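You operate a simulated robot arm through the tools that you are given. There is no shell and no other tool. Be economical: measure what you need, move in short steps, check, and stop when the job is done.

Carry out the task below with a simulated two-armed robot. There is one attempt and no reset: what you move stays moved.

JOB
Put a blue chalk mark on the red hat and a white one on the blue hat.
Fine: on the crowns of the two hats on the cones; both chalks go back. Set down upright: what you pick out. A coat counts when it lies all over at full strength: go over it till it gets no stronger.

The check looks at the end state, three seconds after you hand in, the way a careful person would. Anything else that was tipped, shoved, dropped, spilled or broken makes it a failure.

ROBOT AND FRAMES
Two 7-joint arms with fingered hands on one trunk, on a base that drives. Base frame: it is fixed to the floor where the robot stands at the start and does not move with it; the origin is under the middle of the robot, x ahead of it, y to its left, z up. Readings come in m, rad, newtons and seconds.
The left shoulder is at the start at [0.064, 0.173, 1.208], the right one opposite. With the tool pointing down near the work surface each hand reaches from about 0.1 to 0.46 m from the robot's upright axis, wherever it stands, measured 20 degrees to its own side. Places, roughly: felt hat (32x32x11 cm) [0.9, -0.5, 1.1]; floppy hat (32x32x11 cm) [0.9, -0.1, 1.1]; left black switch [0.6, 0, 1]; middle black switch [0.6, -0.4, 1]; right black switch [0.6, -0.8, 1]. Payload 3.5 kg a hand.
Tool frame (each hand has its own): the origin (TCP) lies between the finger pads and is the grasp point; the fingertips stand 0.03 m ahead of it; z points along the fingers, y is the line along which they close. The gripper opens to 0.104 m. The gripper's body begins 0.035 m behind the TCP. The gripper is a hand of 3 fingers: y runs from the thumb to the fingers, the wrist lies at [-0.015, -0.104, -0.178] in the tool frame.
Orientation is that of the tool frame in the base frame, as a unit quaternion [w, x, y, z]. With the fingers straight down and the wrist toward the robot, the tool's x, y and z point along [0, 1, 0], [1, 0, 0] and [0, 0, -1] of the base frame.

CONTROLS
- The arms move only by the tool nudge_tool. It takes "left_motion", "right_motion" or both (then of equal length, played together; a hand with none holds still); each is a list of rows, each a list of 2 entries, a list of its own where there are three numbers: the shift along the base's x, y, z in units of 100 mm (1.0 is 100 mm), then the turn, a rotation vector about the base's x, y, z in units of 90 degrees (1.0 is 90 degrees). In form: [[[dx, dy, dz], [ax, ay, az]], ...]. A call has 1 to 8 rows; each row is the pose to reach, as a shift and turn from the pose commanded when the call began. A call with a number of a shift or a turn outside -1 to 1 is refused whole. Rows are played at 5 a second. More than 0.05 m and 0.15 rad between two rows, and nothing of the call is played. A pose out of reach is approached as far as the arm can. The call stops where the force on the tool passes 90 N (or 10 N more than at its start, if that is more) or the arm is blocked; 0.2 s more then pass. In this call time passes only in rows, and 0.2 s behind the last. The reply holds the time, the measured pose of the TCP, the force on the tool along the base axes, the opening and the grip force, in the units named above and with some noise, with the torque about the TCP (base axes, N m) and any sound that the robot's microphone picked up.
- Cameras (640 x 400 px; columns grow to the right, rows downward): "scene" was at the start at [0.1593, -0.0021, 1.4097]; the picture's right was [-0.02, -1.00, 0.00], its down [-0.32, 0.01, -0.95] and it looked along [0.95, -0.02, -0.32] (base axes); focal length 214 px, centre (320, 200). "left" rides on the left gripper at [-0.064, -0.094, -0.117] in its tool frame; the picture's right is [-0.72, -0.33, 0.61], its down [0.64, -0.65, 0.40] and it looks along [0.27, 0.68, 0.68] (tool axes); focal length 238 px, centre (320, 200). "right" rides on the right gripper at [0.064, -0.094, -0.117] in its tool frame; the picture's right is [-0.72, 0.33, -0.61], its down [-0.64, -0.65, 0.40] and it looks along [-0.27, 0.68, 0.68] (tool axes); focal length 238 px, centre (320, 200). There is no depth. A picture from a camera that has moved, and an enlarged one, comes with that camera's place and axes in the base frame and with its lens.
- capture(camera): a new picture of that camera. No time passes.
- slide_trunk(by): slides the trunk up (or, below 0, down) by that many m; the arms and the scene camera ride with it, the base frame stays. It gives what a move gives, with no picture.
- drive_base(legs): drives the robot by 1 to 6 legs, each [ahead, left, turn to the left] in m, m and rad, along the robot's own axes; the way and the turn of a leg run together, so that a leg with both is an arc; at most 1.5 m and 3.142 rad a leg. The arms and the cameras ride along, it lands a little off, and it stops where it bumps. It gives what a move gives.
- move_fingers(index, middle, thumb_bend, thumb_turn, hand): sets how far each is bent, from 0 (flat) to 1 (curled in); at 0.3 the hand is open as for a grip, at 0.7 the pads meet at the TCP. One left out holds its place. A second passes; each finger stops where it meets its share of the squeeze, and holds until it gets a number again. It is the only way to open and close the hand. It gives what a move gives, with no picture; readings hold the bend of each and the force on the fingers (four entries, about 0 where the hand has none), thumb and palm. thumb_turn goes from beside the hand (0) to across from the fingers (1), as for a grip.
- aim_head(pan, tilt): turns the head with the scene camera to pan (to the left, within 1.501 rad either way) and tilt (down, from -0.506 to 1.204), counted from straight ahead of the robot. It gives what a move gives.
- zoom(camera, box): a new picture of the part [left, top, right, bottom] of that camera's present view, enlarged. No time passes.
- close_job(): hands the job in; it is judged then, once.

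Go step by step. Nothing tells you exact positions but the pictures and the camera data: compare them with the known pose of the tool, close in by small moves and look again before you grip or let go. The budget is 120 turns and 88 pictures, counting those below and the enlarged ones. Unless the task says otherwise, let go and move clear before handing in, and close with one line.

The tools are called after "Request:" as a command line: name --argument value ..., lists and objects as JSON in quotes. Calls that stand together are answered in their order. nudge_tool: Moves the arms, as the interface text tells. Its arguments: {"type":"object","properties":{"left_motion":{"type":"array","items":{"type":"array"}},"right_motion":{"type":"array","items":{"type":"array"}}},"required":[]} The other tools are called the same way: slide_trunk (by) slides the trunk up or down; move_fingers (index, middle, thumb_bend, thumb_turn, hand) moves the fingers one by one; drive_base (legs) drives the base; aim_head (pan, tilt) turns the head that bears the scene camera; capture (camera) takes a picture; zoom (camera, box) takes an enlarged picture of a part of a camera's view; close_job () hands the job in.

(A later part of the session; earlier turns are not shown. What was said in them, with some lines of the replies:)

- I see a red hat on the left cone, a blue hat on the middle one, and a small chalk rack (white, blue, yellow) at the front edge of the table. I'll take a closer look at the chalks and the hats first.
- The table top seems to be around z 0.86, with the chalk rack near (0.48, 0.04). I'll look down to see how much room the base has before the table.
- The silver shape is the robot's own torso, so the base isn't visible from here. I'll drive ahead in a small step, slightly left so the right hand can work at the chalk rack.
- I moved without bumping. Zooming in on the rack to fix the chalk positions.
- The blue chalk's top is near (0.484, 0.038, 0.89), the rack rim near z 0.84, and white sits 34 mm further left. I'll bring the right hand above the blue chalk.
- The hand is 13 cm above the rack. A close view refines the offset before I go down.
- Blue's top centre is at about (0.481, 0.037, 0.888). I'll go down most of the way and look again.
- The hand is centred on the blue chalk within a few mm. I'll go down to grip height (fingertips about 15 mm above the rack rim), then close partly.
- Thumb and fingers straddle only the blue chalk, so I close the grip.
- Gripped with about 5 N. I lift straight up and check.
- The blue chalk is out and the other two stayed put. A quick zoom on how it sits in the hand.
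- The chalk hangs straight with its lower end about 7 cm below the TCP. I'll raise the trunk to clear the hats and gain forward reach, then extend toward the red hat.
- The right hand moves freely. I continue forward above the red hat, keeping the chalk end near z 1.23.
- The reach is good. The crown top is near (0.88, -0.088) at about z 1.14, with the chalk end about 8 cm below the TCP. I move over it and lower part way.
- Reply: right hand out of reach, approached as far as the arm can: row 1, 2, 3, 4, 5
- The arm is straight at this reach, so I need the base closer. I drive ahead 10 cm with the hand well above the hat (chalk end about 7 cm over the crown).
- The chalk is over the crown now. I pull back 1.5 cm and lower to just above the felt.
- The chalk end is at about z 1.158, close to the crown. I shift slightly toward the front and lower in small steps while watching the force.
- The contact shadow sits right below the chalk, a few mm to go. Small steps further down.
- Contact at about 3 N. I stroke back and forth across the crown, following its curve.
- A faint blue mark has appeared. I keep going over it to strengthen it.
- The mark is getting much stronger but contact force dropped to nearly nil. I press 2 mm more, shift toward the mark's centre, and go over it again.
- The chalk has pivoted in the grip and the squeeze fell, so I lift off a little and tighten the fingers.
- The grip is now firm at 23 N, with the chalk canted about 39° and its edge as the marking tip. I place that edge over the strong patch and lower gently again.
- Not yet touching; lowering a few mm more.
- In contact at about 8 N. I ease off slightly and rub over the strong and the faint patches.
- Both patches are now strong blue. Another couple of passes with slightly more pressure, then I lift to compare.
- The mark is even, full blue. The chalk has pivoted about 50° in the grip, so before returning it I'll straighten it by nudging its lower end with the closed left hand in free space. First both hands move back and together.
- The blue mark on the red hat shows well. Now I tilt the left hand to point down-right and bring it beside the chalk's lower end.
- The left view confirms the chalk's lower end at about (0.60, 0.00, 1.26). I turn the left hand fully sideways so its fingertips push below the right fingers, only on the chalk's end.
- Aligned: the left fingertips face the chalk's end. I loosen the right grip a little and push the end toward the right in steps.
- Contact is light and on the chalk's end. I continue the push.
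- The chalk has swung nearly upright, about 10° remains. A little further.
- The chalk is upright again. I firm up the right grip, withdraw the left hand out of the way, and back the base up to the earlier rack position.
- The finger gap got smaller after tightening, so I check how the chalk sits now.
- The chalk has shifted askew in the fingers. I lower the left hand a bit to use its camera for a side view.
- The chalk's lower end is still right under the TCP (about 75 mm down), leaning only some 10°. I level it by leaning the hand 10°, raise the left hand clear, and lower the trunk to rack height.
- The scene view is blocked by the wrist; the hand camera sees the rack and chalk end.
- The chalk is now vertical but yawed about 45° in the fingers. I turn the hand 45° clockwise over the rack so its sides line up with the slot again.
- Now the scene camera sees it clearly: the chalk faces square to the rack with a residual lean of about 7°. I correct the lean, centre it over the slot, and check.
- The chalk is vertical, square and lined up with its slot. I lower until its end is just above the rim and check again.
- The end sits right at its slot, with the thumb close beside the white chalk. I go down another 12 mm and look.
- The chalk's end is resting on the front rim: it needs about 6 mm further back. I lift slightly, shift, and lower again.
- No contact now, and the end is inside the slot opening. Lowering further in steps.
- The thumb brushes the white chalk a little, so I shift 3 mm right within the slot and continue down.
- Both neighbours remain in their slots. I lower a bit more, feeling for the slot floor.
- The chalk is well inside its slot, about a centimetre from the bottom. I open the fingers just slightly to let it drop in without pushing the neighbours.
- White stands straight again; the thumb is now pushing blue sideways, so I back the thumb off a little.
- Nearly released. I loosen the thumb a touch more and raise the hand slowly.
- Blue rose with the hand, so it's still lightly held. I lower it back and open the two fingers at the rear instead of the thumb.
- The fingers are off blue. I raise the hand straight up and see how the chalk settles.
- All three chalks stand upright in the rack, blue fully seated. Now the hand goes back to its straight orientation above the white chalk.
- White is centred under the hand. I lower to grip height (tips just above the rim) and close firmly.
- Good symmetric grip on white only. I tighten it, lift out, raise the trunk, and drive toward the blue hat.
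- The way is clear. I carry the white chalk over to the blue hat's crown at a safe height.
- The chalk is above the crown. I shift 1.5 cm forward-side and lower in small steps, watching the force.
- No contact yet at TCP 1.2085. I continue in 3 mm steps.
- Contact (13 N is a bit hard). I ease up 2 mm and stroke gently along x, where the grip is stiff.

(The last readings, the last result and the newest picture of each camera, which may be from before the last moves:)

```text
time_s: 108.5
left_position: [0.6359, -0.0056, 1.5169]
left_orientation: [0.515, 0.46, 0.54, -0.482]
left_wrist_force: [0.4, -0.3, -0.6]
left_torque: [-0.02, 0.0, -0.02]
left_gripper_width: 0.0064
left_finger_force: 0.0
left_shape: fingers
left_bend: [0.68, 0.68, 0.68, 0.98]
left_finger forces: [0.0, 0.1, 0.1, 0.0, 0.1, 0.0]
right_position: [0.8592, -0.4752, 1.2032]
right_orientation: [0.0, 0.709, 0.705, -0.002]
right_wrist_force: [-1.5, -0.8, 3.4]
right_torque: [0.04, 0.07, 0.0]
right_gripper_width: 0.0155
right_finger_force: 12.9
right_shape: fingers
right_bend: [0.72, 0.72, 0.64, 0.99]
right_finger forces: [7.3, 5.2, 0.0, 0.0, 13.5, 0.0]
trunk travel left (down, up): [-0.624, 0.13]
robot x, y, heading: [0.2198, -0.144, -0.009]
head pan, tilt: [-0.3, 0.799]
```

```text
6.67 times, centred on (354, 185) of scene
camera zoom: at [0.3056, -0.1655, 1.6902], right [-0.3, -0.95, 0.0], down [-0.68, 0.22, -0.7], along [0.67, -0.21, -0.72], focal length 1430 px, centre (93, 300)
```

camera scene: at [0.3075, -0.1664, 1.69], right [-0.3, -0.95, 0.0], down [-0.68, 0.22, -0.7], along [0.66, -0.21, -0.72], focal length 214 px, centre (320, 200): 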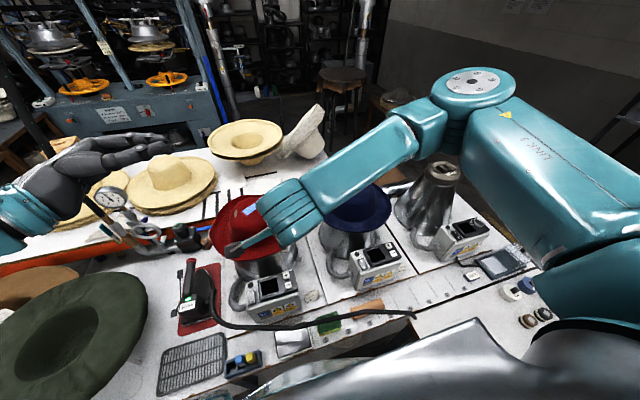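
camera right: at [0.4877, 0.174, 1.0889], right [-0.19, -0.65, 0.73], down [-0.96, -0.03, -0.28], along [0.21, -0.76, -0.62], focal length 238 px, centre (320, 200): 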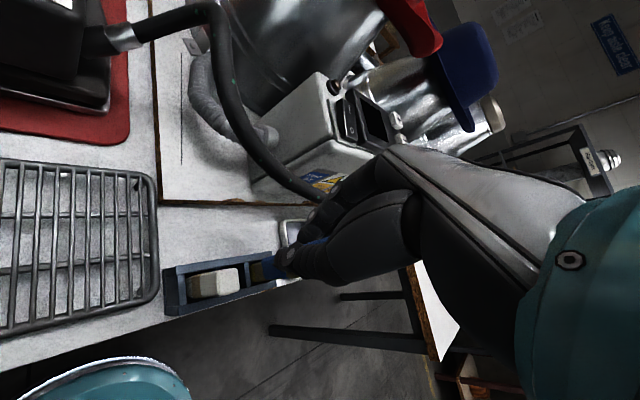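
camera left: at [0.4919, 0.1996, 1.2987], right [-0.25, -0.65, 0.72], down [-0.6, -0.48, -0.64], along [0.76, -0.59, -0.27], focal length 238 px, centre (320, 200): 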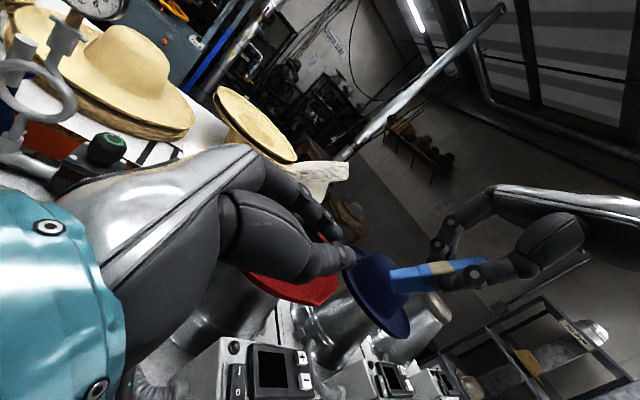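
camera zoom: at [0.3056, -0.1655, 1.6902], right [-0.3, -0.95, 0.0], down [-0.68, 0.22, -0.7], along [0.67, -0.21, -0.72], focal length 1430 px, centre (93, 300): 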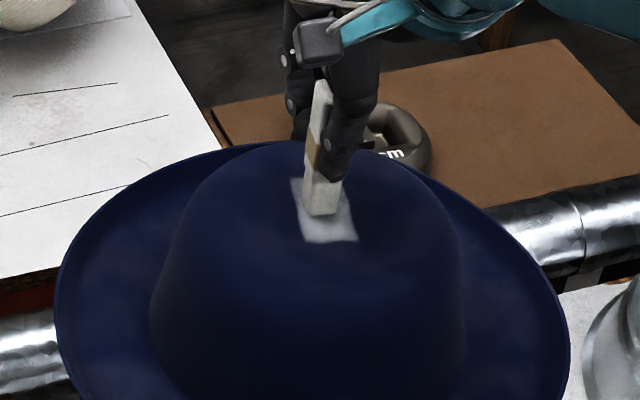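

A white mark is forming and the chalk stays upright. I keep going over it.

Request:
nudge_tool --right_motion '[[[0.07, 0, 0.01], [0, 0, 0]], [[0, 0, 0], [0, 0, 0]], [[-0.08, 0, -0.015], [0, 0, 0]], [[0, 0, 0], [0, 0, 0]], [[0.07, 0, 0.01], [0, 0, 0]], [[0, 0, 0], [0, 0, 0]], [[-0.08, 0, -0.015], [0, 0, 0]], [[0, 0, 0], [0, 0, 0]]]'

Request:
nudge_tool --right_motion '[[[0.07, 0, 0.01], [0, 0, 0]], [[0, 0, -0.005], [0, 0, 0]], [[-0.08, 0, -0.015], [0, 0, 0]], [[0, 0, -0.005], [0, 0, 0]], [[0.07, 0, 0.01], [0, 0, 0]], [[0, 0, -0.005], [0, 0, 0]], [[-0.08, 0, -0.015], [0, 0, 0]], [[0, 0, -0.005], [0, 0, 0]]]'

Request:
zoom --camera "scene" --box '[306, 155, 402, 215]'

```text
time_s: 110.3
left_position: [0.6362, -0.0052, 1.5177]
left_orientation: [0.515, 0.46, 0.539, -0.482]
left_wrist_force: [-0.1, -0.5, -0.3]
left_torque: [0.01, -0.01, 0.0]
left_gripper_width: 0.0064
left_finger_force: 0.1
left_shape: fingers
left_bend: [0.68, 0.68, 0.68, 0.98]
left_finger forces: [0.0, 0.0, 0.1, 0.1, 0.0, 0.0]
right_position: [0.8594, -0.4759, 1.203]
right_orientation: [-0.001, 0.709, 0.705, 0.0]
right_wrist_force: [-0.8, -0.3, 1.4]
right_torque: [0.04, 0.13, 0.03]
right_gripper_width: 0.0155
right_finger_force: 13.2
right_shape: fingers
right_bend: [0.72, 0.72, 0.64, 0.99]
right_finger forces: [7.4, 5.1, 0.0, 0.1, 13.5, 0.0]
trunk travel left (down, up): [-0.624, 0.13]
robot x, y, heading: [0.2208, -0.1399, -0.002]
head pan, tilt: [-0.3, 0.799]
```

```text
time_s: 112.1
left_position: [0.6353, -0.006, 1.5182]
left_orientation: [0.514, 0.46, 0.54, -0.482]
left_wrist_force: [0.1, -0.5, -0.3]
left_torque: [0.01, 0.01, 0.0]
left_gripper_width: 0.0061
left_finger_force: 0.1
left_shape: fingers
left_bend: [0.68, 0.68, 0.68, 0.98]
left_finger forces: [0.0, 0.0, 0.1, 0.0, 0.1, 0.0]
right_position: [0.8592, -0.4748, 1.2025]
right_orientation: [0.0, 0.708, 0.706, 0.0]
right_wrist_force: [-2.0, -1.3, 2.9]
right_torque: [0.0, 0.15, 0.04]
right_gripper_width: 0.0155
right_finger_force: 13.8
right_shape: fingers
right_bend: [0.72, 0.72, 0.64, 0.99]
right_finger forces: [7.3, 5.3, 0.0, 0.0, 14.1, 0.0]
trunk travel left (down, up): [-0.624, 0.13]
robot x, y, heading: [0.2171, -0.1435, -0.004]
head pan, tilt: [-0.3, 0.799]
```

```text
6.67 times, centred on (354, 185) of scene
camera zoom: at [0.3054, -0.1658, 1.6902], right [-0.3, -0.95, 0.0], down [-0.68, 0.22, -0.7], along [0.67, -0.21, -0.72], focal length 1430 px, centre (93, 300)
```

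zoom: 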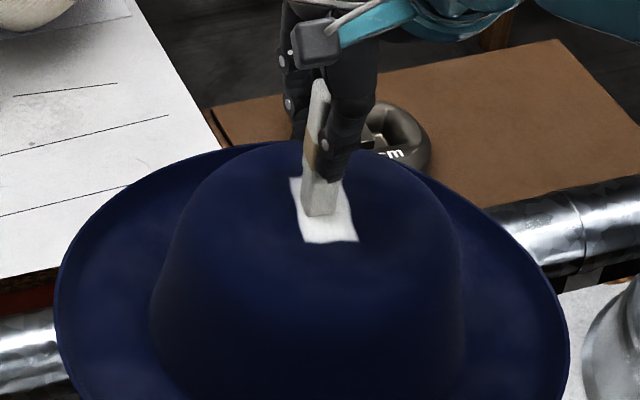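

The mark is bright white. Two more passes to be sure it is saturated, then lift and look.

Request:
nudge_tool --right_motion '[[[0.07, 0, 0.01], [0, 0, 0]], [[0, 0, 0], [0, 0, 0]], [[-0.08, 0, -0.015], [0, 0, 0]], [[0, 0, 0], [0, 0, 0]], [[0.07, 0, 0.01], [0, 0, 0]], [[0, 0, 0], [0, 0, 0]], [[-0.08, 0, -0.015], [0, 0, 0]], [[0, 0, 0], [0, 0, 0]]]'

Request:
nudge_tool --right_motion '[[[0.07, 0, 0.01], [0, 0, 0]], [[0, 0, 0], [0, 0, 0]], [[-0.08, 0, -0.015], [0, 0, 0]], [[0, 0, 0], [0, 0, 0]], [[0.07, 0, 0.01], [0, 0, 0]], [[0, 0, 0], [0, 0, 0]], [[-0.08, 0, -0.015], [0, 0, 0]], [[0, 0, 0], [0, 0, 0]]]'

Request:
nudge_tool --right_motion '[[[0, 0, 0.3], [0, 0, 0]], [[0, 0, 0.6], [0, 0, 0]], [[0, 0, 0.95], [0, 0, 0]]]'

Request:
zoom --camera "scene" --box '[234, 130, 410, 240]'

```text
time_s: 113.9
left_position: [0.635, -0.0068, 1.516]
left_orientation: [0.514, 0.461, 0.539, -0.482]
left_wrist_force: [0.4, 0.0, 0.3]
left_torque: [0.01, 0.0, 0.0]
left_gripper_width: 0.0063
left_finger_force: 0.1
left_shape: fingers
left_bend: [0.68, 0.68, 0.68, 0.98]
left_finger forces: [0.0, 0.0, 0.0, 0.0, 0.0, 0.1]
right_position: [0.8603, -0.474, 1.203]
right_orientation: [0.0, 0.709, 0.705, -0.001]
right_wrist_force: [0.0, 0.9, 1.6]
right_torque: [0.01, 0.1, 0.02]
right_gripper_width: 0.0159
right_finger_force: 12.9
right_shape: fingers
right_bend: [0.72, 0.72, 0.64, 0.98]
right_finger forces: [7.8, 5.1, 0.0, 0.0, 13.4, 0.0]
trunk travel left (down, up): [-0.624, 0.13]
robot x, y, heading: [0.219, -0.1369, -0.004]
head pan, tilt: [-0.3, 0.799]
```

```text
time_s: 115.7
left_position: [0.636, -0.007, 1.5169]
left_orientation: [0.514, 0.46, 0.54, -0.482]
left_wrist_force: [-0.3, 0.2, 0.6]
left_torque: [0.03, 0.01, -0.03]
left_gripper_width: 0.0066
left_finger_force: 0.0
left_shape: fingers
left_bend: [0.68, 0.68, 0.68, 0.98]
left_finger forces: [0.0, 0.0, 0.0, 0.0, 0.0, 0.0]
right_position: [0.8582, -0.4732, 1.2024]
right_orientation: [0.001, 0.709, 0.705, 0.0]
right_wrist_force: [-1.2, 0.5, 3.3]
right_torque: [0.02, 0.16, 0.0]
right_gripper_width: 0.0155
right_finger_force: 13.2
right_shape: fingers
right_bend: [0.72, 0.72, 0.64, 0.98]
right_finger forces: [7.3, 5.2, 0.1, 0.0, 14.0, 0.1]
trunk travel left (down, up): [-0.624, 0.13]
robot x, y, heading: [0.2171, -0.1416, -0.009]
head pan, tilt: [-0.3, 0.799]
```

```text
time_s: 116.5
left_position: [0.6354, -0.0069, 1.5176]
left_orientation: [0.514, 0.46, 0.54, -0.482]
left_wrist_force: [-1.0, 0.7, -1.0]
left_torque: [0.0, -0.01, 0.03]
left_gripper_width: 0.0064
left_finger_force: 0.1
left_shape: fingers
left_bend: [0.68, 0.68, 0.68, 0.98]
left_finger forces: [0.1, 0.0, 0.1, 0.0, 0.1, 0.0]
right_position: [0.8618, -0.4739, 1.2986]
right_orientation: [0.0, 0.709, 0.705, 0.001]
right_wrist_force: [-0.1, 0.1, -0.6]
right_torque: [-0.04, 0.0, 0.03]
right_gripper_width: 0.0159
right_finger_force: 13.0
right_shape: fingers
right_bend: [0.72, 0.72, 0.64, 0.98]
right_finger forces: [7.9, 5.1, 0.1, 0.0, 13.0, 0.0]
trunk travel left (down, up): [-0.624, 0.13]
robot x, y, heading: [0.2212, -0.14, -0.006]
head pan, tilt: [-0.3, 0.799]
```

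```text
3.64 times, centred on (322, 185) of scene
camera zoom: at [0.3057, -0.1663, 1.6902], right [-0.3, -0.95, 0.0], down [-0.68, 0.22, -0.7], along [0.66, -0.21, -0.72], focal length 780 px, centre (313, 254)
```

zoom: 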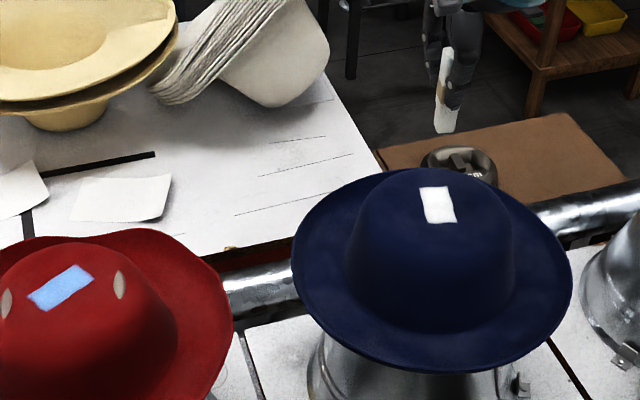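

Both marks are clean and full. Now the white chalk goes back: I retrace over the hats, drive back to the rack position and lower the trunk.

Request:
nudge_tool --right_motion '[[[-0.23, 0.25, 0], [0, 0, 0]], [[-0.46, 0.5, 0], [0, 0, 0]], [[-0.69, 0.75, 0], [0, 0, 0]], [[-0.92, 1, 0], [0, 0, 0]]]'

Request:
nudge_tool --right_motion '[[[-0.23, 0.25, 0], [0, 0, 0]], [[-0.46, 0.5, 0], [0, 0, 0]], [[-0.69, 0.75, 0], [0, 0, 0]], [[-0.92, 1, 0], [0, 0, 0]]]'

Request:
nudge_tool --right_motion '[[[-0.23, 0.25, 0], [0, 0, 0]], [[-0.46, 0.5, 0], [0, 0, 0]], [[-0.69, 0.75, 0], [0, 0, 0]], [[-0.85, 1, 0], [0, 0, 0]]]'

Request:
drive_base --legs '[[-0.119, 0, 0], [0, 0.24, 0.004]]'

Request:
nudge_tool --right_motion '[[[0, 0, 0], [0, 0, 0]]]'

```text
time_s: 117.5
left_position: [0.6351, -0.0057, 1.5174]
left_orientation: [0.514, 0.46, 0.54, -0.483]
left_wrist_force: [0.1, 0.2, 0.2]
left_torque: [0.02, 0.02, -0.01]
left_gripper_width: 0.0061
left_finger_force: 0.1
left_shape: fingers
left_bend: [0.68, 0.68, 0.68, 0.98]
left_finger forces: [0.0, 0.0, 0.0, 0.0, 0.1, 0.0]
right_position: [0.7655, -0.3721, 1.302]
right_orientation: [0.0, 0.709, 0.705, 0.0]
right_wrist_force: [-0.7, 0.4, -1.1]
right_torque: [-0.01, 0.01, 0.0]
right_gripper_width: 0.0156
right_finger_force: 12.4
right_shape: fingers
right_bend: [0.72, 0.72, 0.64, 0.98]
right_finger forces: [7.7, 5.1, 0.0, 0.1, 13.1, 0.0]
trunk travel left (down, up): [-0.624, 0.13]
robot x, y, heading: [0.2141, -0.1394, -0.004]
head pan, tilt: [-0.3, 0.799]
```

```text
time_s: 118.5
left_position: [0.6356, -0.0065, 1.5183]
left_orientation: [0.515, 0.46, 0.54, -0.482]
left_wrist_force: [-0.4, 0.1, -0.2]
left_torque: [0.0, 0.04, 0.0]
left_gripper_width: 0.0064
left_finger_force: 0.1
left_shape: fingers
left_bend: [0.68, 0.68, 0.68, 0.98]
left_finger forces: [0.1, 0.0, 0.0, 0.0, 0.0, 0.0]
right_position: [0.6781, -0.2693, 1.3014]
right_orientation: [0.0, 0.709, 0.705, -0.001]
right_wrist_force: [0.0, -0.3, -0.9]
right_torque: [-0.04, 0.01, -0.02]
right_gripper_width: 0.0154
right_finger_force: 13.4
right_shape: fingers
right_bend: [0.72, 0.72, 0.64, 0.98]
right_finger forces: [7.8, 5.1, 0.0, 0.1, 12.9, 0.0]
trunk travel left (down, up): [-0.624, 0.13]
robot x, y, heading: [0.2182, -0.1452, -0.008]
head pan, tilt: [-0.3, 0.799]
```

```text
time_s: 119.5
left_position: [0.6356, -0.0051, 1.5173]
left_orientation: [0.514, 0.459, 0.54, -0.482]
left_wrist_force: [0.5, -0.3, 0.1]
left_torque: [0.0, 0.0, -0.03]
left_gripper_width: 0.0063
left_finger_force: 0.1
left_shape: fingers
left_bend: [0.68, 0.68, 0.68, 0.98]
left_finger forces: [0.1, 0.1, 0.0, 0.1, 0.0, 0.0]
right_position: [0.592, -0.1713, 1.2957]
right_orientation: [0.0, 0.708, 0.706, -0.001]
right_wrist_force: [0.9, 0.3, 0.4]
right_torque: [0.0, 0.04, 0.02]
right_gripper_width: 0.0155
right_finger_force: 12.9
right_shape: fingers
right_bend: [0.72, 0.72, 0.64, 0.98]
right_finger forces: [7.8, 5.0, 0.0, 0.0, 13.0, 0.1]
trunk travel left (down, up): [-0.624, 0.13]
robot x, y, heading: [0.2193, -0.1432, -0.006]
head pan, tilt: [-0.3, 0.799]
```

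```text
time_s: 122.2
left_position: [0.5156, 0.2369, 1.5177]
left_orientation: [0.516, 0.458, 0.542, -0.48]
left_wrist_force: [-0.3, -1.0, 0.6]
left_torque: [-0.03, 0.0, 0.03]
left_gripper_width: 0.0061
left_finger_force: 0.1
left_shape: fingers
left_bend: [0.68, 0.68, 0.68, 0.98]
left_finger forces: [0.0, 0.0, 0.0, 0.1, 0.1, 0.1]
right_position: [0.4748, 0.0702, 1.2966]
right_orientation: [0.0, 0.706, 0.708, 0.0]
right_wrist_force: [0.3, -0.5, 0.6]
right_torque: [-0.01, 0.01, 0.02]
right_gripper_width: 0.0156
right_finger_force: 12.9
right_shape: fingers
right_bend: [0.72, 0.72, 0.64, 0.98]
right_finger forces: [7.8, 5.2, 0.1, 0.1, 13.0, 0.0]
trunk travel left (down, up): [-0.624, 0.13]
robot x, y, heading: [0.1011, 0.0952, 0.002]
head pan, tilt: [-0.3, 0.799]
```

```text
time_s: 122.5
left_position: [0.5149, 0.2361, 1.5184]
left_orientation: [0.516, 0.458, 0.541, -0.48]
left_wrist_force: [0.3, 0.1, -0.2]
left_torque: [-0.02, 0.0, 0.01]
left_gripper_width: 0.0062
left_finger_force: 0.1
left_shape: fingers
left_bend: [0.68, 0.68, 0.68, 0.98]
left_finger forces: [0.0, 0.0, 0.0, 0.0, 0.0, 0.0]
right_position: [0.4746, 0.069, 1.297]
right_orientation: [-0.001, 0.706, 0.708, 0.0]
right_wrist_force: [-0.7, -0.6, 0.3]
right_torque: [0.0, -0.01, 0.04]
right_gripper_width: 0.0156
right_finger_force: 13.2
right_shape: fingers
right_bend: [0.72, 0.72, 0.64, 0.98]
right_finger forces: [7.8, 5.1, 0.0, 0.1, 13.0, 0.1]
trunk travel left (down, up): [-0.624, 0.13]
robot x, y, heading: [0.0995, 0.0957, 0.002]
head pan, tilt: [-0.3, 0.799]
```

Nicely back at the same place. Lowering the trunk and fine-tuning the hand above the white slot.

Request:
slide_trunk --by -0.32

Request:
aim_head --pan -0.1 --tilt 1.0

Request:
nudge_tool --right_motion '[[[0.025, 0.03, 0], [0, 0, 0]], [[0.025, 0.03, -0.3], [0, 0, 0]]]'

Request:
zoom --camera "right" --box '[160, 190, 352, 310]'

```text
time_s: 125.7
left_position: [0.5161, 0.2382, 1.197]
left_orientation: [0.516, 0.458, 0.542, -0.48]
left_wrist_force: [-1.1, 0.2, -0.6]
left_torque: [-0.01, 0.0, -0.02]
left_gripper_width: 0.0064
left_finger_force: 0.0
left_shape: fingers
left_bend: [0.68, 0.68, 0.68, 0.98]
left_finger forces: [0.0, 0.0, 0.0, 0.0, 0.0, 0.1]
right_position: [0.4738, 0.0705, 0.9765]
right_orientation: [0.0, 0.706, 0.708, 0.0]
right_wrist_force: [0.2, 0.5, -0.3]
right_torque: [-0.01, -0.02, -0.02]
right_gripper_width: 0.0156
right_finger_force: 12.8
right_shape: fingers
right_bend: [0.72, 0.72, 0.64, 0.98]
right_finger forces: [7.8, 5.1, 0.1, 0.0, 13.0, 0.0]
trunk travel left (down, up): [-0.304, 0.45]
robot x, y, heading: [0.0993, 0.0988, 0.004]
head pan, tilt: [-0.3, 0.799]
```

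```text
time_s: 126.5
left_position: [0.5157, 0.2371, 1.1979]
left_orientation: [0.516, 0.457, 0.542, -0.48]
left_wrist_force: [0.2, 0.3, 0.2]
left_torque: [0.02, 0.01, 0.0]
left_gripper_width: 0.0062
left_finger_force: 0.1
left_shape: fingers
left_bend: [0.68, 0.68, 0.68, 0.98]
left_finger forces: [0.0, 0.0, 0.1, 0.1, 0.0, 0.0]
right_position: [0.4745, 0.0701, 0.9766]
right_orientation: [0.001, 0.706, 0.709, 0.0]
right_wrist_force: [-0.4, 0.6, 0.0]
right_torque: [-0.01, -0.03, 0.01]
right_gripper_width: 0.0156
right_finger_force: 13.1
right_shape: fingers
right_bend: [0.72, 0.72, 0.64, 0.98]
right_finger forces: [7.7, 5.1, 0.1, 0.0, 13.0, 0.0]
trunk travel left (down, up): [-0.304, 0.45]
robot x, y, heading: [0.1012, 0.1001, 0.003]
head pan, tilt: [-0.099, 1.0]
```

```text
time_s: 127.0
left_position: [0.5168, 0.2385, 1.197]
left_orientation: [0.517, 0.458, 0.541, -0.479]
left_wrist_force: [-0.4, 0.2, 0.2]
left_torque: [0.0, -0.05, 0.02]
left_gripper_width: 0.0061
left_finger_force: 0.0
left_shape: fingers
left_bend: [0.68, 0.68, 0.68, 0.98]
left_finger forces: [0.1, 0.0, 0.0, 0.0, 0.1, 0.0]
right_position: [0.4765, 0.0742, 0.9444]
right_orientation: [0.0, 0.706, 0.708, -0.001]
right_wrist_force: [-0.1, 0.0, -0.2]
right_torque: [0.05, -0.03, -0.02]
right_gripper_width: 0.0155
right_finger_force: 12.4
right_shape: fingers
right_bend: [0.72, 0.72, 0.64, 0.98]
right_finger forces: [7.7, 5.2, 0.1, 0.0, 12.9, 0.0]
trunk travel left (down, up): [-0.304, 0.45]
robot x, y, heading: [0.102, 0.0979, 0.005]
head pan, tilt: [-0.099, 1.0]
```

```text
3.33 times, centred on (256, 250) of right
camera zoom: at [0.3821, 0.1373, 1.0607], right [0.33, -0.72, 0.61], down [-0.65, -0.64, -0.4], along [0.68, -0.27, -0.68], focal length 794 px, centre (533, 33)
```

zoom: 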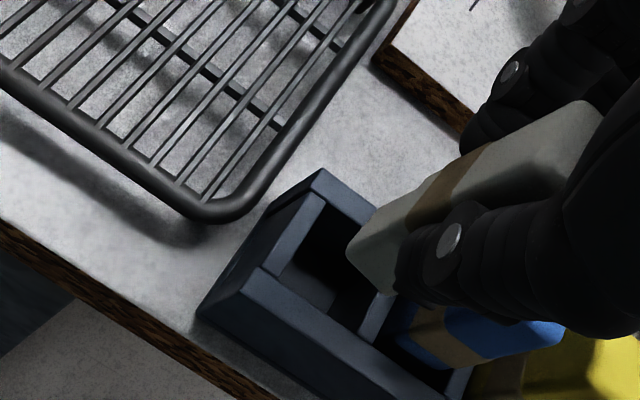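

The end is near the slot; I confirm with the scene camera before going in.

Request:
zoom --camera "scene" --box '[272, 180, 368, 240]'

```text
6.67 times, centred on (320, 210) of scene
camera zoom: at [0.2361, 0.0919, 1.3529], right [-0.1, -1.0, 0.0], down [-0.84, 0.08, -0.54], along [0.54, -0.05, -0.84], focal length 1430 px, centre (320, 133)
```

zoom: 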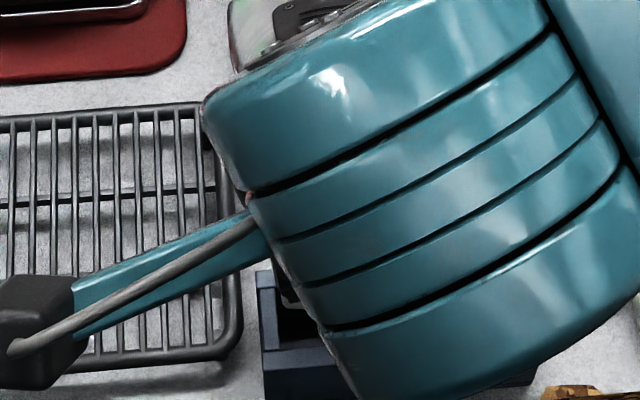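

That view is blocked, but the hand pose matches the pick pose within a millimetre and the chalk looks as upright as when first lifted. I go down in steps, reading the force.

Request:
nudge_tool --right_motion '[[[0.005, -0.015, -0.15], [0, 0, 0]], [[0.005, -0.015, -0.32], [0, 0, 0]]]'

Request:
nudge_tool --right_motion '[[[0, 0, -0.05], [0, 0, 0]], [[0, 0, -0.1], [0, 0, 0]]]'

```text
time_s: 127.7
left_position: [0.5167, 0.2373, 1.1967]
left_orientation: [0.516, 0.458, 0.542, -0.479]
left_wrist_force: [0.2, 0.5, 0.3]
left_torque: [-0.04, -0.01, 0.0]
left_gripper_width: 0.0064
left_finger_force: 0.1
left_shape: fingers
left_bend: [0.68, 0.68, 0.68, 0.98]
left_finger forces: [0.0, 0.1, 0.1, 0.0, 0.0, 0.1]
right_position: [0.4761, 0.0721, 0.913]
right_orientation: [0.0, 0.706, 0.708, 0.0]
right_wrist_force: [-0.2, -0.4, -0.2]
right_torque: [0.02, -0.03, 0.02]
right_gripper_width: 0.0157
right_finger_force: 13.0
right_shape: fingers
right_bend: [0.72, 0.72, 0.64, 0.98]
right_finger forces: [7.7, 5.1, 0.0, 0.0, 13.0, 0.0]
trunk travel left (down, up): [-0.304, 0.45]
robot x, y, heading: [0.1002, 0.1005, 0.006]
head pan, tilt: [-0.099, 1.0]
```

```text
time_s: 128.2
left_position: [0.5148, 0.2384, 1.1994]
left_orientation: [0.515, 0.458, 0.543, -0.479]
left_wrist_force: [0.2, -0.6, 0.6]
left_torque: [-0.03, -0.04, -0.01]
left_gripper_width: 0.0064
left_finger_force: 0.1
left_shape: fingers
left_bend: [0.68, 0.68, 0.68, 0.98]
left_finger forces: [0.0, 0.0, 0.1, 0.0, 0.0, 0.0]
right_position: [0.4778, 0.0723, 0.9053]
right_orientation: [0.001, 0.707, 0.707, 0.004]
right_wrist_force: [4.3, -0.7, 22.8]
right_torque: [0.03, 0.07, -0.01]
right_gripper_width: 0.0151
right_finger_force: 17.2
right_shape: fingers
right_bend: [0.72, 0.73, 0.64, 0.99]
right_finger forces: [10.6, 9.2, 0.1, 0.0, 15.1, 0.1]
trunk travel left (down, up): [-0.304, 0.45]
robot x, y, heading: [0.1031, 0.0981, 0.003]
head pan, tilt: [-0.099, 1.0]
```

The end caught the rim (force pushing the tool in +x, so it's sitting on the front wall). I lift, shift 4 mm back, and try again in finer steps.

Request:
nudge_tool --right_motion '[[[0, 0, 0.08], [0, 0, 0]], [[0.045, 0, 0.08], [0, 0, 0]]]'

Request:
zoom --camera "right" --box '[208, 200, 304, 260]'

```text
time_s: 128.8
left_position: [0.516, 0.238, 1.1966]
left_orientation: [0.516, 0.458, 0.542, -0.48]
left_wrist_force: [0.2, -0.2, 0.3]
left_torque: [-0.04, 0.02, 0.01]
left_gripper_width: 0.0061
left_finger_force: 0.1
left_shape: fingers
left_bend: [0.68, 0.68, 0.68, 0.98]
left_finger forces: [0.1, 0.0, 0.0, 0.0, 0.1, 0.0]
right_position: [0.4806, 0.072, 0.9112]
right_orientation: [0.001, 0.705, 0.709, -0.001]
right_wrist_force: [-0.2, -0.1, -0.4]
right_torque: [0.0, -0.02, 0.02]
right_gripper_width: 0.0157
right_finger_force: 13.0
right_shape: fingers
right_bend: [0.72, 0.72, 0.63, 0.98]
right_finger forces: [7.5, 5.6, 0.0, 0.0, 13.2, 0.1]
trunk travel left (down, up): [-0.304, 0.45]
robot x, y, heading: [0.0998, 0.1024, 0.001]
head pan, tilt: [-0.099, 1.0]
```

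```text
6.67 times, centred on (256, 230) of right
camera zoom: at [0.3855, 0.1355, 1.0274], right [0.33, -0.72, 0.61], down [-0.65, -0.64, -0.4], along [0.68, -0.27, -0.68], focal length 1589 px, centre (747, 0)
```

zoom: 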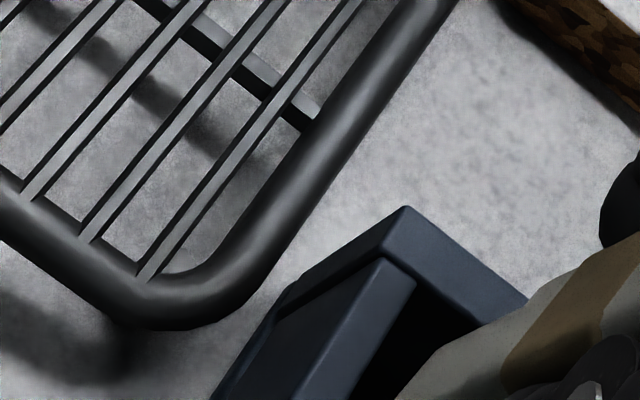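

Force and torque at contact put the touching point about 15 mm in front of the TCP, i.e. on the front wall; the chalk's end needs about 5 mm more in +x. I shift and lower gently.

Request:
nudge_tool --right_motion '[[[0.055, 0, 0], [0, 0, 0]], [[0.055, 0, -0.05], [0, 0, 0]], [[0.055, 0, -0.09], [0, 0, 0]]]'

```text
time_s: 129.7
left_position: [0.5156, 0.2377, 1.1978]
left_orientation: [0.517, 0.459, 0.541, -0.48]
left_wrist_force: [-0.6, 0.4, -1.0]
left_torque: [0.0, 0.04, -0.01]
left_gripper_width: 0.0064
left_finger_force: 0.0
left_shape: fingers
left_bend: [0.68, 0.68, 0.68, 0.98]
left_finger forces: [0.1, 0.0, 0.0, 0.1, 0.0, 0.0]
right_position: [0.4862, 0.0709, 0.9035]
right_orientation: [0.0, 0.706, 0.708, 0.0]
right_wrist_force: [0.6, -1.0, -0.3]
right_torque: [0.01, 0.02, 0.01]
right_gripper_width: 0.0157
right_finger_force: 13.4
right_shape: fingers
right_bend: [0.72, 0.72, 0.63, 0.98]
right_finger forces: [7.6, 5.6, 0.1, 0.0, 13.1, 0.0]
trunk travel left (down, up): [-0.304, 0.45]
robot x, y, heading: [0.0977, 0.0985, 0.002]
head pan, tilt: [-0.099, 1.0]
```

No contact now at the height where it caught before. Continuing down in small steps.

Request:
nudge_tool --right_motion '[[[0, 0.01, -0.025], [0, 0, 0]], [[0, 0.01, -0.05], [0, 0, 0]]]'

Request:
nudge_tool --right_motion '[[[0, 0, -0.025], [0, 0, 0]], [[0, 0, -0.05], [0, 0, 0]]]'

```text
time_s: 130.2
left_position: [0.5165, 0.2375, 1.1973]
left_orientation: [0.516, 0.458, 0.541, -0.48]
left_wrist_force: [0.7, -0.5, 0.2]
left_torque: [0.02, 0.01, 0.01]
left_gripper_width: 0.0061
left_finger_force: 0.0
left_shape: fingers
left_bend: [0.68, 0.68, 0.68, 0.98]
left_finger forces: [0.0, 0.1, 0.0, 0.0, 0.1, 0.1]
right_position: [0.4864, 0.0727, 0.8984]
right_orientation: [0.0, 0.706, 0.708, 0.0]
right_wrist_force: [0.9, -0.5, 0.1]
right_torque: [-0.01, -0.03, -0.04]
right_gripper_width: 0.0157
right_finger_force: 13.1
right_shape: fingers
right_bend: [0.72, 0.72, 0.63, 0.98]
right_finger forces: [7.6, 5.5, 0.1, 0.1, 13.1, 0.0]
trunk travel left (down, up): [-0.304, 0.45]
robot x, y, heading: [0.0996, 0.0998, 0.002]
head pan, tilt: [-0.099, 1.0]
```

```text
time_s: 130.8
left_position: [0.5156, 0.2367, 1.1973]
left_orientation: [0.517, 0.458, 0.542, -0.479]
left_wrist_force: [-0.1, -0.3, 0.8]
left_torque: [-0.01, 0.02, 0.0]
left_gripper_width: 0.0062
left_finger_force: 0.1
left_shape: fingers
left_bend: [0.68, 0.68, 0.68, 0.98]
left_finger forces: [0.1, 0.1, 0.1, 0.0, 0.0, 0.1]
right_position: [0.4868, 0.0742, 0.8918]
right_orientation: [0.0, 0.706, 0.709, 0.0]
right_wrist_force: [0.2, -0.3, -0.6]
right_torque: [0.0, -0.01, -0.05]
right_gripper_width: 0.0157
right_finger_force: 13.2
right_shape: fingers
right_bend: [0.72, 0.72, 0.63, 0.98]
right_finger forces: [7.6, 5.5, 0.1, 0.0, 13.2, 0.0]
trunk travel left (down, up): [-0.304, 0.45]
robot x, y, heading: [0.0999, 0.1009, 0.003]
head pan, tilt: [-0.099, 1.0]
```

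It slides into the slot. A few more mm to the floor.

Request:
nudge_tool --right_motion '[[[-0.02, 0, -0.025], [0, 0, 0]], [[-0.03, 0, -0.05], [0, 0, 0]]]'

Request:
nudge_tool --right_motion '[[[0, 0, -0.015], [0, 0, 0]], [[0, 0, -0.03], [0, 0, 0]]]'

```text
time_s: 131.4
left_position: [0.5159, 0.2382, 1.1986]
left_orientation: [0.516, 0.458, 0.542, -0.479]
left_wrist_force: [0.1, -0.2, 0.4]
left_torque: [0.01, -0.02, 0.01]
left_gripper_width: 0.0063
left_finger_force: 0.0
left_shape: fingers
left_bend: [0.68, 0.68, 0.68, 0.98]
left_finger forces: [0.1, 0.1, 0.1, 0.0, 0.0, 0.0]
right_position: [0.4842, 0.0731, 0.8872]
right_orientation: [0.001, 0.706, 0.708, 0.002]
right_wrist_force: [-0.5, 0.1, -0.7]
right_torque: [0.02, 0.0, -0.02]
right_gripper_width: 0.0156
right_finger_force: 12.8
right_shape: fingers
right_bend: [0.72, 0.72, 0.63, 0.98]
right_finger forces: [7.6, 5.5, 0.0, 0.1, 13.2, 0.1]
trunk travel left (down, up): [-0.304, 0.45]
robot x, y, heading: [0.1053, 0.0961, 0.006]
head pan, tilt: [-0.099, 1.0]
```

```text
time_s: 132.1
left_position: [0.516, 0.2368, 1.1974]
left_orientation: [0.516, 0.458, 0.542, -0.48]
left_wrist_force: [-0.8, 0.2, -0.1]
left_torque: [-0.01, -0.03, -0.03]
left_gripper_width: 0.0061
left_finger_force: 0.1
left_shape: fingers
left_bend: [0.68, 0.68, 0.68, 0.98]
left_finger forces: [0.0, 0.0, 0.0, 0.0, 0.0, 0.0]
right_position: [0.4847, 0.0719, 0.8848]
right_orientation: [0.0, 0.706, 0.708, 0.0]
right_wrist_force: [-0.5, 0.9, 0.4]
right_torque: [0.0, 0.0, -0.02]
right_gripper_width: 0.0157
right_finger_force: 13.0
right_shape: fingers
right_bend: [0.72, 0.72, 0.63, 0.98]
right_finger forces: [7.5, 5.5, 0.1, 0.0, 13.1, 0.0]
trunk travel left (down, up): [-0.304, 0.45]
robot x, y, heading: [0.101, 0.0988, 0.006]
head pan, tilt: [-0.099, 1.0]
```

White is nearly on the floor of its slot. I open the hand evenly (clear space in front and behind) and raise straight up.

Request:
move_fingers --hand "right" --index 0.6 --middle 0.6 --thumb_bend 0.58

Request:
move_fingers --hand "right" --index 0.45 --middle 0.45 --thumb_bend 0.42

Request:
nudge_tool --right_motion '[[[0, 0, 0.2], [0, 0, 0]], [[0, 0, 0.5], [0, 0, 0]], [[0, 0, 0.8], [0, 0, 0]], [[0, 0, 1], [0, 0, 0]]]'

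Request:
nudge_tool --right_motion '[[[0, -0.3, 0.4], [0, 0, 0]], [[0, -0.6, 0.8], [0, 0, 0]], [[0, -0.9, 1], [0, 0, 0]]]'

Request:
nudge_tool --right_motion '[[[0, -0.3, 0.4], [0, 0, 0]], [[0, -0.6, 0.8], [0, 0, 0]], [[0, -0.9, 1], [0, 0, 0]]]'

Request:
capture --camera "scene"

```text
time_s: 133.1
left_position: [0.5161, 0.2376, 1.1987]
left_orientation: [0.516, 0.458, 0.542, -0.48]
left_wrist_force: [0.0, 0.1, -0.1]
left_torque: [0.01, -0.02, 0.02]
left_gripper_width: 0.006
left_finger_force: 0.0
left_shape: fingers
left_bend: [0.68, 0.68, 0.68, 0.98]
left_finger forces: [0.0, 0.0, 0.0, 0.0, 0.1, 0.0]
right_position: [0.4859, 0.0725, 0.8848]
right_orientation: [0.0, 0.707, 0.708, 0.0]
right_wrist_force: [-0.2, 0.8, 0.5]
right_torque: [-0.02, 0.01, -0.01]
right_gripper_width: 0.0295
right_finger_force: 0.0
right_shape: fingers
right_bend: [0.6, 0.6, 0.57, 0.99]
right_finger forces: [0.0, 0.0, 0.0, 0.0, 0.0, 0.1]
trunk travel left (down, up): [-0.304, 0.45]
robot x, y, heading: [0.0998, 0.0992, 0.003]
head pan, tilt: [-0.099, 1.0]
```

```text
time_s: 134.1
left_position: [0.5163, 0.2373, 1.1976]
left_orientation: [0.516, 0.458, 0.542, -0.479]
left_wrist_force: [0.5, -0.3, 1.0]
left_torque: [-0.01, 0.01, -0.03]
left_gripper_width: 0.0061
left_finger_force: 0.1
left_shape: fingers
left_bend: [0.68, 0.68, 0.68, 0.98]
left_finger forces: [0.0, 0.1, 0.0, 0.0, 0.0, 0.0]
right_position: [0.486, 0.0727, 0.8848]
right_orientation: [0.0, 0.706, 0.709, -0.001]
right_wrist_force: [-0.1, 0.2, 0.0]
right_torque: [0.04, 0.02, 0.01]
right_gripper_width: 0.0684
right_finger_force: 0.0
right_shape: fingers
right_bend: [0.45, 0.45, 0.42, 0.97]
right_finger forces: [0.1, 0.0, 0.1, 0.0, 0.0, 0.1]
trunk travel left (down, up): [-0.304, 0.45]
robot x, y, heading: [0.0986, 0.0989, 0.001]
head pan, tilt: [-0.099, 1.0]
```

```text
time_s: 135.1
left_position: [0.5161, 0.2369, 1.1968]
left_orientation: [0.516, 0.458, 0.542, -0.48]
left_wrist_force: [0.1, 0.6, 0.0]
left_torque: [-0.02, -0.01, -0.02]
left_gripper_width: 0.0064
left_finger_force: 0.0
left_shape: fingers
left_bend: [0.68, 0.68, 0.68, 0.98]
left_finger forces: [0.0, 0.0, 0.1, 0.0, 0.0, 0.1]
right_position: [0.4849, 0.0759, 0.9859]
right_orientation: [0.0, 0.706, 0.709, -0.001]
right_wrist_force: [0.3, -0.1, 0.2]
right_torque: [-0.01, 0.01, 0.02]
right_gripper_width: 0.0685
right_finger_force: 0.1
right_shape: fingers
right_bend: [0.45, 0.45, 0.42, 0.97]
right_finger forces: [0.0, 0.1, 0.1, 0.0, 0.0, 0.1]
trunk travel left (down, up): [-0.304, 0.45]
robot x, y, heading: [0.0999, 0.0993, 0.001]
head pan, tilt: [-0.099, 1.0]
```

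```text
time_s: 135.8
left_position: [0.516, 0.2368, 1.1975]
left_orientation: [0.516, 0.458, 0.542, -0.48]
left_wrist_force: [-0.6, -0.1, 0.6]
left_torque: [0.02, 0.04, 0.03]
left_gripper_width: 0.0059
left_finger_force: 0.2
left_shape: fingers
left_bend: [0.68, 0.68, 0.68, 0.98]
left_finger forces: [0.0, 0.1, 0.0, 0.1, 0.0, 0.0]
right_position: [0.486, -0.0174, 1.0824]
right_orientation: [0.001, 0.705, 0.709, 0.002]
right_wrist_force: [-1.0, -0.8, -0.1]
right_torque: [0.01, 0.02, -0.01]
right_gripper_width: 0.0686
right_finger_force: 0.2
right_shape: fingers
right_bend: [0.45, 0.45, 0.42, 0.97]
right_finger forces: [0.1, 0.0, 0.1, 0.0, 0.0, 0.1]
trunk travel left (down, up): [-0.304, 0.45]
robot x, y, heading: [0.0983, 0.0983, 0.002]
head pan, tilt: [-0.099, 1.0]
```

```text
time_s: 136.7
left_position: [0.515, 0.2372, 1.1976]
left_orientation: [0.516, 0.459, 0.542, -0.48]
left_wrist_force: [-0.4, -0.2, 0.6]
left_torque: [0.01, -0.01, 0.01]
left_gripper_width: 0.0063
left_finger_force: 0.1
left_shape: fingers
left_bend: [0.68, 0.68, 0.68, 0.98]
left_finger forces: [0.1, 0.1, 0.0, 0.0, 0.0, 0.0]
right_position: [0.483, -0.1077, 1.1852]
right_orientation: [-0.001, 0.706, 0.708, 0.0]
right_wrist_force: [0.2, -0.5, -0.7]
right_torque: [0.01, 0.01, 0.0]
right_gripper_width: 0.0686
right_finger_force: 0.0
right_shape: fingers
right_bend: [0.45, 0.45, 0.42, 0.97]
right_finger forces: [0.0, 0.1, 0.0, 0.1, 0.1, 0.0]
trunk travel left (down, up): [-0.304, 0.45]
robot x, y, heading: [0.1011, 0.1018, 0.007]
head pan, tilt: [-0.099, 1.0]
```

```text
1 pictures are left
camera scene: at [0.2355, 0.0911, 1.353], right [-0.1, -1.0, 0.0], down [-0.84, 0.08, -0.54], along [0.54, -0.05, -0.84], focal length 214 px, centre (320, 200)
```

scene: 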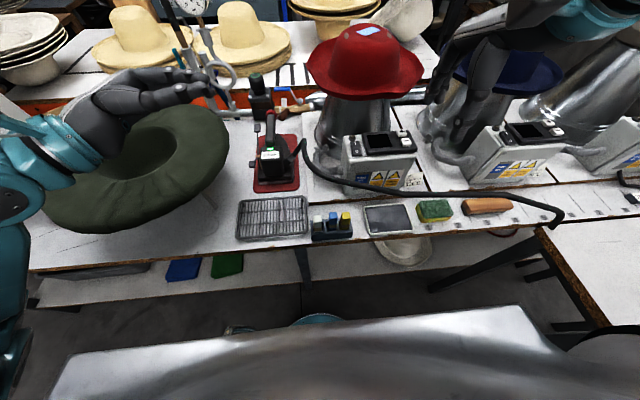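

All three chalks are back in the rack and the hats are in place. One last close look at the rack.

Request:
zoom --camera "scene" --box '[290, 195, 378, 250]'

```text
7.27 times, centred on (334, 222) of scene
camera zoom: at [0.2355, 0.0911, 1.353], right [-0.1, -1.0, 0.0], down [-0.84, 0.08, -0.54], along [0.54, -0.05, -0.84], focal length 1560 px, centre (218, 36)
```

zoom: 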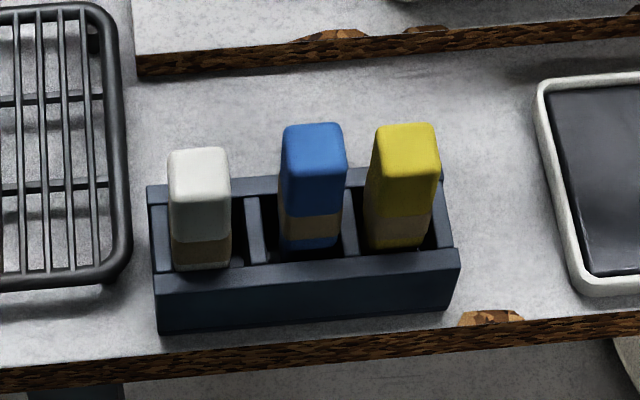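

All three chalks stand upright in their slots, both crowns are marked, and both hands are clear of everything, so I hand in.

Request:
close_job

```text
The job is handed in.
```

The red hat has a blue chalk mark on its crown and the blue hat has a white one. Both chalks are back upright in the rack, and the job is handed in.
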